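You operate a simulated robot arm through the tools that you are given. There is no shell and no other tool. Be economical: measure what you need, move in short steps, check, and stop when the job is done.

You are at the controls of a simulated robot arm. One attempt, no reset.

Task
Take the red brush from the long wooden bench and put it on top of the grey carton on the long wooden bench.

Only the result counts: the job must be done as asked and must still hold three seconds after the hand-in. Knocking over, shifting, dropping, spilling or breaking anything else fails it.

Robot
A 7-joint arm with a two-finger parallel gripper, fixed in place. Base frame: the origin is at the foot of the arm, x ahead of it, y to its left, z up; the work surface is at about z = 0. Readings come in mm, rad, newtons and seconds.
With the tool pointing down near the work surface it reaches from about 220 to 580 mm from the base axis. Its first joint turns from -1.152 to 1.152 rad. Payload 2.5 kg.
The TCP is the grasp point between the finger pads, 23 mm short of the fingertips. In the tool frame z runs along the fingers and y along their closing line. The gripper opens to 94 mm. The fingers are 38 mm wide and 10 mm thick; the gripper's body (54 by 96 mm) begins 39 mm behind the TCP.
Orientation is told as [roll, pitch, yaw] about the base's x, y, z axes, in that order, counted from this pose: with the fingers straight down and closing along the base's y, the tool's x points along the base's -x, its y along +y and its z along -z.

Tools
- The arm moves only by the tool move_arm. Its argument "moves" is a list of rows, each a list of 3 entries, a list of its own where there are three numbers: the shift along the base's x, y, z in mm, then the turn, a rotation vector about the base's x, y, z in rad, then the opening, from 0 (shut) to 1 (fully open). In form: [[[dx, dy, dz], [ax, ay, az], jaw], ...]. A call has 1 to 12 rows; each row shifts and turns the commanded pose from where the row before left it. Each row takes 0.2 s and may step no farther than 50 mm and 0.15 rad from the row before; otherwise, or with a gripper value out of range, the whole call is refused. A pose out of reach is approached as far as the arm can. The call stops where the force on the tool passes 40 N (or 10 N more than at its start, if that is more) or the arm is blocked; 0.2 s more then pass. The fingers move at their own pace (about 108 mm/s each) and stop on an object; they squeeze with about 31 N. The grip force told is the motor's: it shows also when the fingers shut on nothing. Time passes only in rows, and 0.2 s behind the last, so rows that do not move let the fingers close. It gives the time, the measured TCP pose, the force on the tool (base axes), the opening and the grip force at its end, in the units of the frame above (readings bear some noise).
- Cameras (640 x 400 px; columns grow to the right, rows downward): "scene" is fixed at [139.8, -424.9, 546.4]; the picture's right is [0.62, -0.78, 0.00], its down [-0.42, -0.34, -0.84] and it looks along [0.66, 0.52, -0.54] (base axes); focal length 246 px, centre (320, 200). "wrist" rides on the gripper at [-39, 0, -44] in the tool frame; the picture's right is [0.00, -1.00, 0.00], its down [0.97, 0.00, -0.24] and it looks along [0.24, 0.00, 0.97] (tool axes); focal length 218 px, centre (320, 200).
- capture(camera): a new picture of that camera. It takes no simulated time.
- measure_at(camera, pixels): for up to 12 pixels [column, row] of the newest picture of that camera ("zoom" is the newest enlarged one), the place [x, y, z] in the base frame of the surface seen there, good to about 2 mm. It takes no simulated time.
- zoom(camera, box): a new picture of the part [left, top, right, bottom] of that camera's present view, enlarged. It takes no simulated time.
- hand_in(): hands the job in; it is judged then, once.

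Work in short steps. Measure before you move; look again where a grasp or a placing could have gone wrong, and mend it. You have 60 turns and 30 pictures in all, those below and enlarged ones among them. Open the gripper and draw the arm clear of the work before you hand the job in, unless the task says otherwise; then end with one line.

The tools are called as name(argument=value, ...) on one line, values as JSON. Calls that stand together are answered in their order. move_arm: Moves the arm, as the interface text tells. Its arguments: {"type":"object","properties":{"moves":{"type":"array"}},"required":["moves"]} The other tools are called the same way: capture (camera) takes a picture; measure_at (camera, pixels) gives the place of the surface under pixels of a picture; zoom (camera, box) takes an enlarged picture of a part of a camera's view; hand_in () hands the job in.

At the start:

```text
time_s: 0.0
eef_pos: [297.9, -290.1, 410.2]
tool_rot: [-0.001, 0.0, -0.002]
contact_force: [-0.2, -0.3, 0.0]
gripper_width: 94.1
grip_force: 0.1
```

scene: 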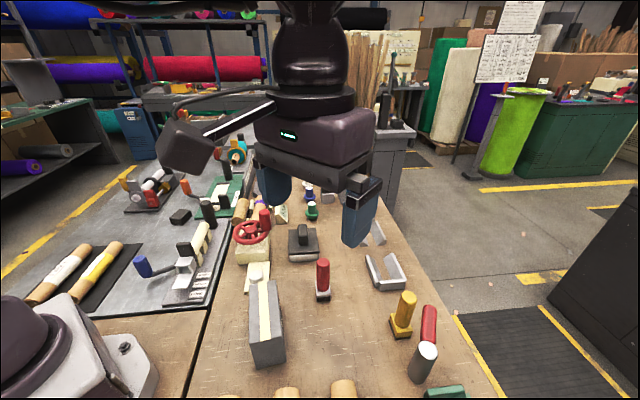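
wrist: 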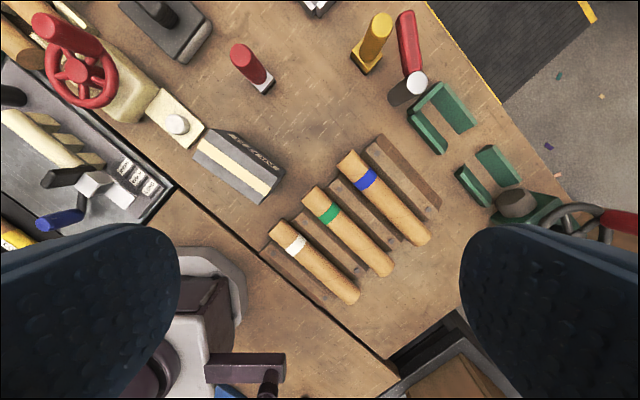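

The scene shows red-handled objects at (322,280) and (428,340), and the grey carton at (266,325). I zoom in to tell which one is the brush.

zoom(camera="scene", box=[220, 200, 460, 400])

zoom(camera="wrist", box=[120, 0, 480, 225])

```text
2.00 times, centred on (340, 300) of scene
```

zoom: 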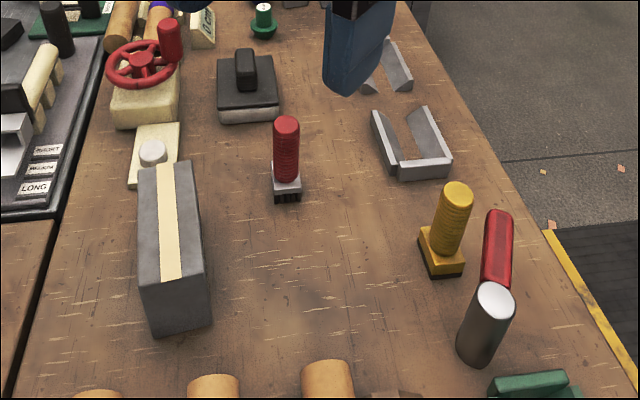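

```text
1.78 times, centred on (300, 112) of wrist
```

zoom: 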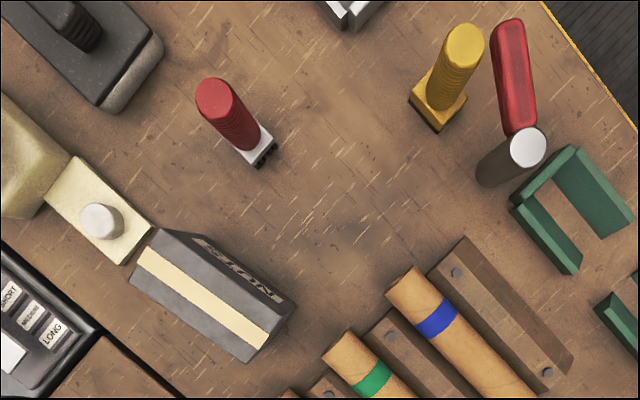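

The upright red handle on a white bristle head is the brush. I measure it, the carton, and nearby objects.

measure_at(camera="zoom", pixels=[[214, 95], [200, 88], [230, 92], [245, 130], [265, 135], [245, 158], [145, 258], [205, 300], [250, 340], [175, 245], [262, 318], [270, 165]])

measure_at(camera="scene", pixels=[[322, 262], [322, 275], [322, 285], [323, 293], [323, 299], [317, 290], [330, 290], [253, 286], [276, 284], [252, 342], [282, 335], [266, 315]])

```text
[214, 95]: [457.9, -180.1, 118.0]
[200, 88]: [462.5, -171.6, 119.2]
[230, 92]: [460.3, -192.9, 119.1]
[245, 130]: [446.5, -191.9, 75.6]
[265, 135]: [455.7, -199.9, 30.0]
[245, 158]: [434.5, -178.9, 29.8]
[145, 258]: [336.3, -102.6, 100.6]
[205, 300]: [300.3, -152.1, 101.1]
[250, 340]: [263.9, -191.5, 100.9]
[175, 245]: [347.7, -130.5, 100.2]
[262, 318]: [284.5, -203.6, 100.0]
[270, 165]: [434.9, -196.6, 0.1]
```

```text
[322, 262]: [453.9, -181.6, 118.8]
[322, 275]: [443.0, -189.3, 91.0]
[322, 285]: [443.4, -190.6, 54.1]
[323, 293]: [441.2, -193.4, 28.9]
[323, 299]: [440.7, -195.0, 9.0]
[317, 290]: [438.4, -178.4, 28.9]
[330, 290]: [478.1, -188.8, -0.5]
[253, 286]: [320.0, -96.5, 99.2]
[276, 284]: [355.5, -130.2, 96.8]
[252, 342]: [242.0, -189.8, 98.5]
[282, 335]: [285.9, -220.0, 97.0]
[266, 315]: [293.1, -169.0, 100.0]
```

The brush stands upright at about (455,-182), with its top at z≈119. The carton top is at z≈100, centred around (301,-158). I move above the brush.

move_arm(moves=[[[26, 18, -33], [0, 0, 0], 1], [[26, 18, -33], [0, 0, 0], 1], [[26, 18, -33], [0, 0, 0], 1], [[26, 18, -33], [0, 0, 0], 1], [[26, 18, -33], [0, 0, 0], 1], [[27, 18, -33], [0, 0, 0], 1], [[0, 0, 0], [0, 0, 0], 1]])

capture(camera="wrist")

capture(camera="scene")

```text
time_s: 1.6
eef_pos: [455.7, -181.6, 212.3]
tool_rot: [0.0, 0.001, 0.001]
contact_force: [0.7, 0.0, 0.2]
gripper_width: 94.0
grip_force: 0.0
```

```text
25 pictures are left
```

wrist: 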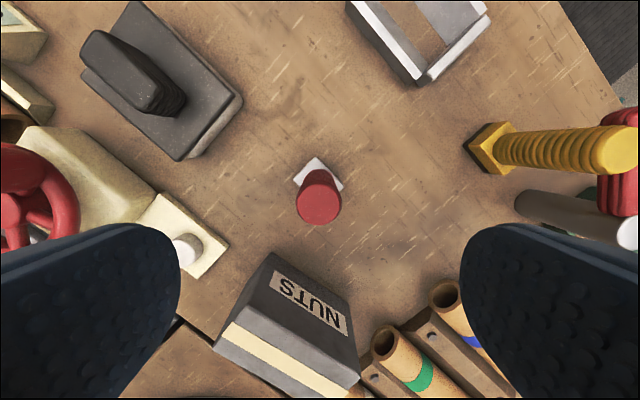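

```text
24 pictures are left
```

scene: 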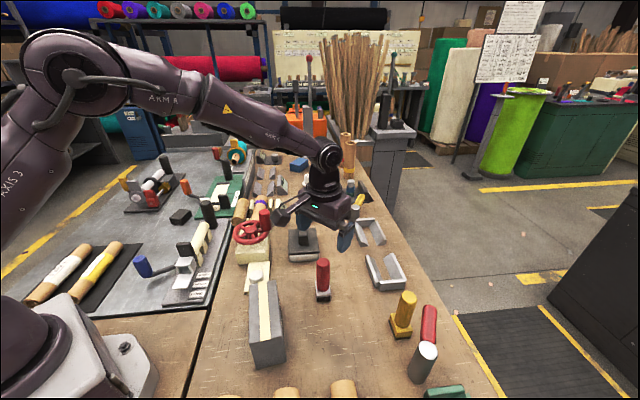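

The brush top shows at (319,200) in the wrist view. I measure its rim, the yellow brush and the carton top.

measure_at(camera="wrist", pixels=[[319, 200], [300, 200], [338, 200], [319, 184], [319, 219], [318, 162], [298, 178], [340, 185], [620, 150], [228, 335], [350, 390], [270, 262]])

```text
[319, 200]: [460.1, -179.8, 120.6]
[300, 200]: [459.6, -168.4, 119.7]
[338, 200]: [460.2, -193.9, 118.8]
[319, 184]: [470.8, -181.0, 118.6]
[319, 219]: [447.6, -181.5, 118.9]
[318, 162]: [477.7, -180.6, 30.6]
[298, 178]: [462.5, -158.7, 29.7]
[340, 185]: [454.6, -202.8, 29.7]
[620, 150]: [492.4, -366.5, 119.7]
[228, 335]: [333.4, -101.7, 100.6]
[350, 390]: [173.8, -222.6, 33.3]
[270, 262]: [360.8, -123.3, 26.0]
```

The brush axis is at about (457,-181) with a 25 mm handle. I descend to z≈92 with the jaws open, then close.

move_arm(moves=[[[1, 1, -40], [0, 0, 0], 1], [[0, 0, -40], [0, 0, 0], 1], [[0, 0, -40], [0, 0, 0], 1], [[0, 0, 0], [0, 0, 0], 1], [[0, 0, 0], [0, 0, 0], 0.5], [[0, 0, 0], [0, 0, 0], 0], [[0, 0, 0], [0, 0, 0], 0], [[0, 0, 0], [0, 0, 0], 0]])

capture(camera="wrist")

```text
time_s: 3.4
eef_pos: [455.2, -180.8, 92.8]
tool_rot: [0.0, -0.001, 0.002]
contact_force: [-0.5, 0.5, 1.0]
gripper_width: 30.6
grip_force: 31.3
```

```text
23 pictures are left
```

wrist: 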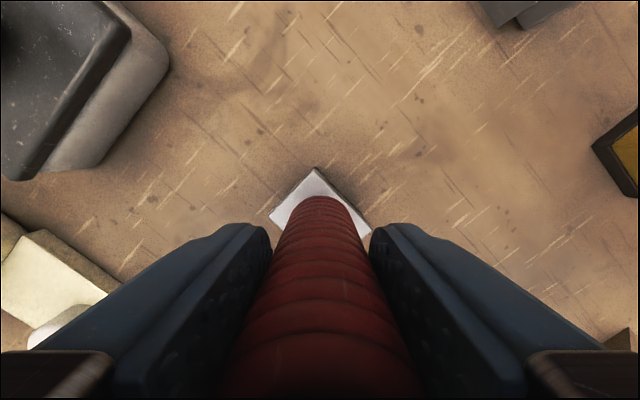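

The grip holds at 30.6 mm and 31 N. I lift 140 mm straight up and check.

move_arm(moves=[[[0, 0, 20], [0, 0, 0], 0], [[0, 0, 40], [0, 0, 0], 0], [[0, 0, 40], [0, 0, 0], 0], [[0, 0, 40], [0, 0, 0], 0], [[0, 0, 0], [0, 0, 0], 0]])

capture(camera="scene")

```text
time_s: 4.6
eef_pos: [451.2, -177.8, 234.8]
tool_rot: [0.0, 0.0, -0.001]
contact_force: [0.4, 0.2, -1.2]
gripper_width: 30.4
grip_force: 31.3
```

```text
22 pictures are left
```

scene: 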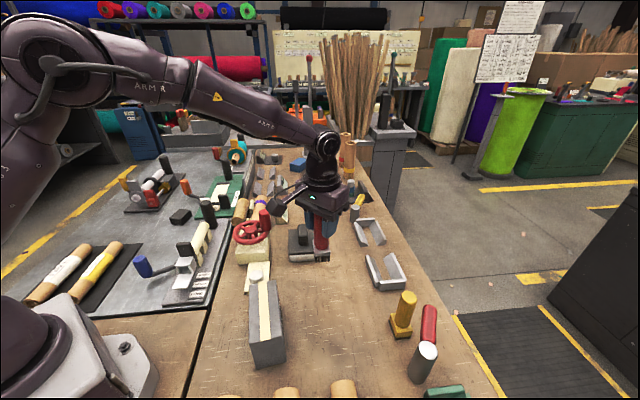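

The brush is lifted cleanly. I zoom on the carton to pin down its top corners.

zoom(camera="scene", box=[206, 260, 334, 380])

```text
3.33 times, centred on (270, 320) of scene
```

zoom: 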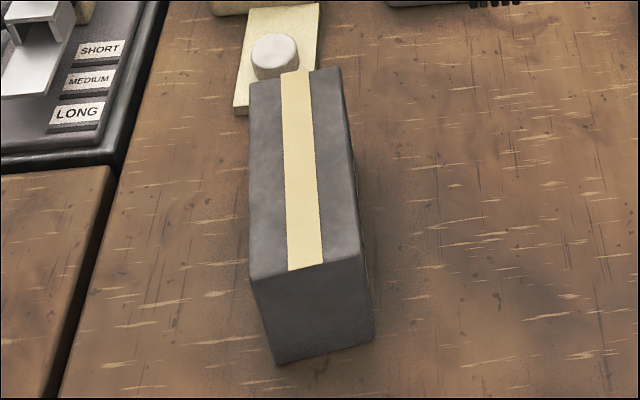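

The top-face corners appear at about (250,81), (338,68), (360,253) and (251,278). I measure just inside them, plus the centre.

measure_at(camera="zoom", pixels=[[253, 85], [336, 72], [356, 250], [254, 274], [300, 160], [270, 55]])

```text
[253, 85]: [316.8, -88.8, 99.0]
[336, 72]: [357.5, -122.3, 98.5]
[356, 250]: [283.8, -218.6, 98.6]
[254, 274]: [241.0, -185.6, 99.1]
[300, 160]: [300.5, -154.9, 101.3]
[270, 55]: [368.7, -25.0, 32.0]
```

The carton centre is about (300,-154), top at z≈99.5. I carry the brush across at the current height, about 40 mm clear.

move_arm(moves=[[[-30, 5, 0], [0, 0, 0], 0], [[-30, 5, 0], [0, 0, 0], 0], [[-30, 5, 0], [0, 0, 0], 0], [[-30, 5, 0], [0, 0, 0], 0], [[-31, 4, 0], [0, 0, 0], 0], [[0, 0, 0], [0, 0, 0], 0], [[0, 0, 0], [0, 0, 0], 0]])

capture(camera="scene")

capture(camera="wrist")

```text
time_s: 6.2
eef_pos: [303.8, -155.2, 232.6]
tool_rot: [-0.001, 0.0, 0.0]
contact_force: [-0.6, -0.4, -0.4]
gripper_width: 30.5
grip_force: 31.0
```

```text
20 pictures are left
```

scene: 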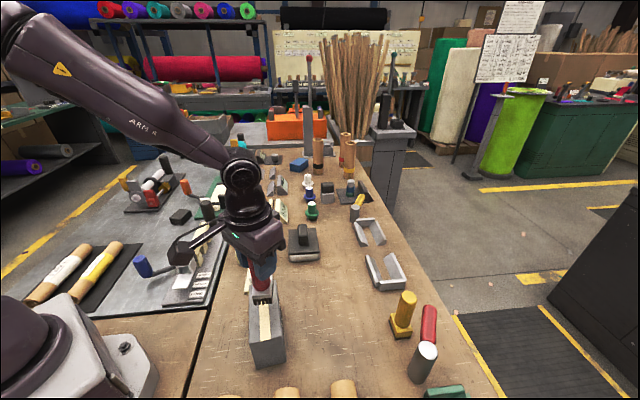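

```text
19 pictures are left
```

wrist: 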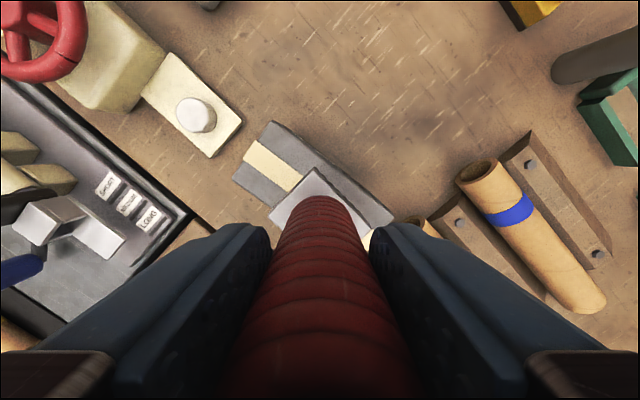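

The brush hangs over the carton. I measure the visible head corners, at wrist (315,170), (272,217) and (370,228), to check centring and height.

measure_at(camera="wrist", pixels=[[315, 173], [274, 216], [368, 229], [300, 200], [265, 190]])

zoom(camera="scene", box=[196, 230, 324, 380])

```text
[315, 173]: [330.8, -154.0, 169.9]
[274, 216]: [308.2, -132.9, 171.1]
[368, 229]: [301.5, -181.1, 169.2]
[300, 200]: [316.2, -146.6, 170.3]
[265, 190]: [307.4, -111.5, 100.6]
```

```text
2.67 times, centred on (260, 305) of scene
```

zoom: 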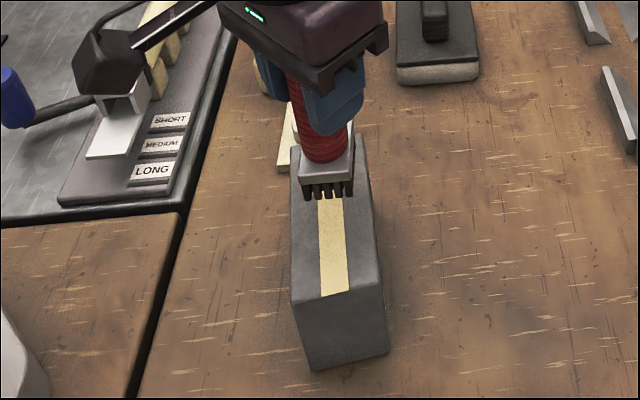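

The head's top is at z≈170, so its bottom is near 140, and its centre is about (305,-157). I shift (-4,+2) and go down 36 mm, stopping just above the carton.

move_arm(moves=[[[-4, 2, 0], [0, 0, 0], 0], [[0, 0, -12], [0, 0, 0], 0], [[0, 0, -12], [0, 0, 0], 0], [[0, 0, -8], [0, 0, 0], 0], [[0, 0, -3], [0, 0, 0], 0], [[0, 0, 0], [0, 0, 0], 0], [[0, 0, 0], [0, 0, 0], 0]])

zoom(camera="scene", box=[206, 250, 334, 370])

```text
time_s: 7.8
eef_pos: [300.7, -153.9, 196.6]
tool_rot: [0.001, 0.001, -0.002]
contact_force: [-0.6, 0.3, -1.2]
gripper_width: 30.6
grip_force: 31.1
```

```text
3.33 times, centred on (270, 310) of scene
```

zoom: 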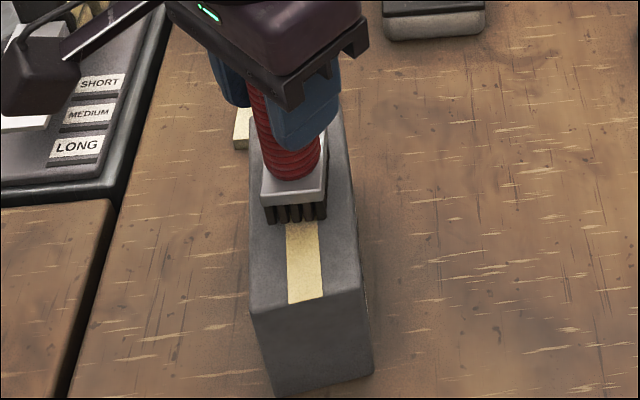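

The head is over the carton, about 3 mm left of the tape. I nudge it and then lower slowly, watching for contact force.

move_arm(moves=[[[2, -2, 0], [0, 0, 0], 0], [[0, 0, -1.5], [0, 0, 0], 0], [[0, 0, -1], [0, 0, 0], 0], [[0, 0, -1], [0, 0, 0], 0], [[0, 0, 0], [0, 0, 0], 0]])

```text
time_s: 9.0
eef_pos: [301.7, -155.8, 193.8]
tool_rot: [-0.001, -0.003, -0.001]
contact_force: [0.4, 0.3, -1.7]
gripper_width: 30.5
grip_force: 31.0
```

There is no contact yet, and I expect it near z≈192.5. I lower in 0.5–1 mm steps.

move_arm(moves=[[[0, 0, -0.7], [0, 0, 0], 0], [[0, 0, -0.7], [0, 0, 0], 0], [[0, 0, 0], [0, 0, 0], 0]])

```text
time_s: 9.8
eef_pos: [301.8, -157.0, 193.0]
tool_rot: [0.0, 0.0, 0.0]
contact_force: [-4.1, 1.2, 9.1]
gripper_width: 30.6
grip_force: 31.2
```

The upward force has risen to 9 N, so the brush is in contact with the carton. I look before releasing.

zoom(camera="scene", box=[206, 250, 334, 370])

```text
3.33 times, centred on (270, 310) of scene
```

zoom: 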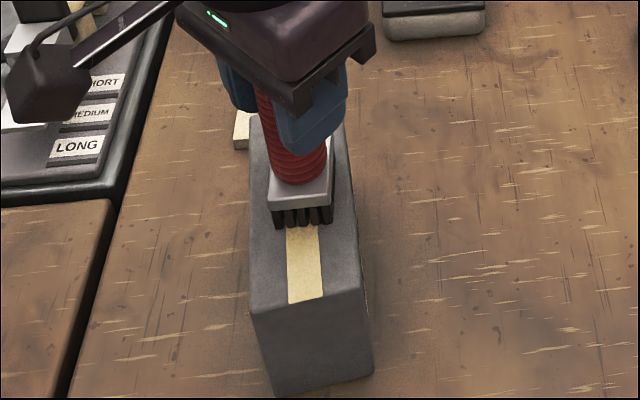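

The brush sits centred on the tape. I open gradually and then rise straight up.

move_arm(moves=[[[0, 0, 0.4], [0, 0, 0], 0.35], [[0, 0, 0], [0, 0, 0], 0.6], [[0, 0, 0], [0, 0, 0], 1], [[0, 0, 0], [0, 0, 0], 1], [[0, 0, 0], [0, 0, 0], 1]])

capture(camera="wrist")

```text
time_s: 11.0
eef_pos: [303.0, -156.1, 193.6]
tool_rot: [0.001, 0.0, 0.0]
contact_force: [0.0, 0.5, -0.4]
gripper_width: 93.8
grip_force: 0.0
```

```text
15 pictures are left
```

wrist: 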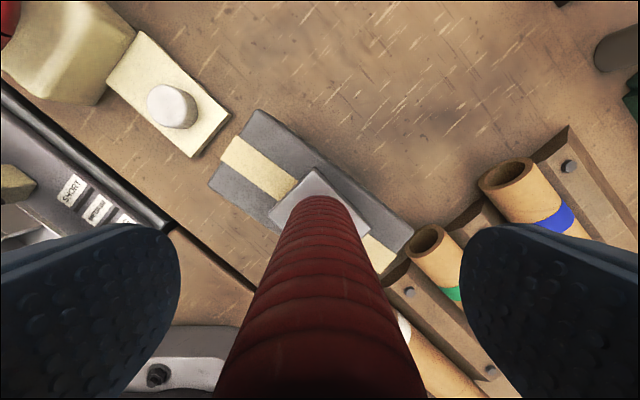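

The brush stands free and upright between the open fingers. I retract straight up, well clear.

move_arm(moves=[[[0, 0, 20], [0, 0, 0], 1], [[0, 0, 35], [0, 0, 0], 1], [[0, 0, 40], [0, 0, 0], 1], [[0, 0, 40], [0, 0, 0], 1], [[0, 0, 40], [0, 0, 0], 1], [[0, 0, 0], [0, 0, 0], 1], [[0, 0, 0], [0, 0, 0], 1]])

capture(camera="scene")

capture(camera="wrist")

```text
time_s: 12.6
eef_pos: [301.4, -155.3, 368.3]
tool_rot: [0.0, -0.001, 0.0]
contact_force: [-0.3, 0.1, 0.9]
gripper_width: 93.8
grip_force: 0.1
```

```text
14 pictures are left
```

scene: 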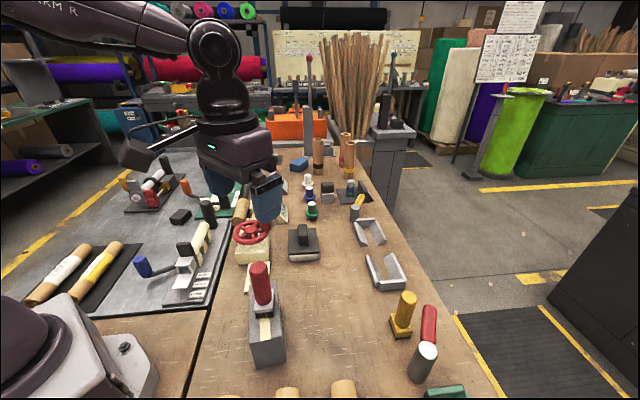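

```text
13 pictures are left
```

wrist: 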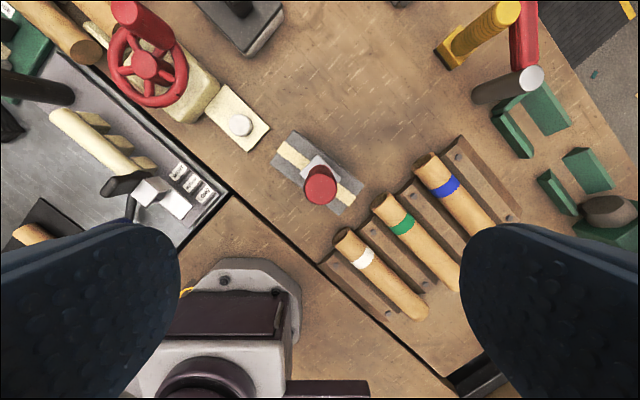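

The brush stands upright on the carton at scene (262,290), nothing else has moved, and the arm is clear. I hand in.

hand_in()

```text
The job is handed in.
```

The red brush is standing upright, centred on top of the grey carton. The gripper is open and clear, and the last pictures show nothing else disturbed.
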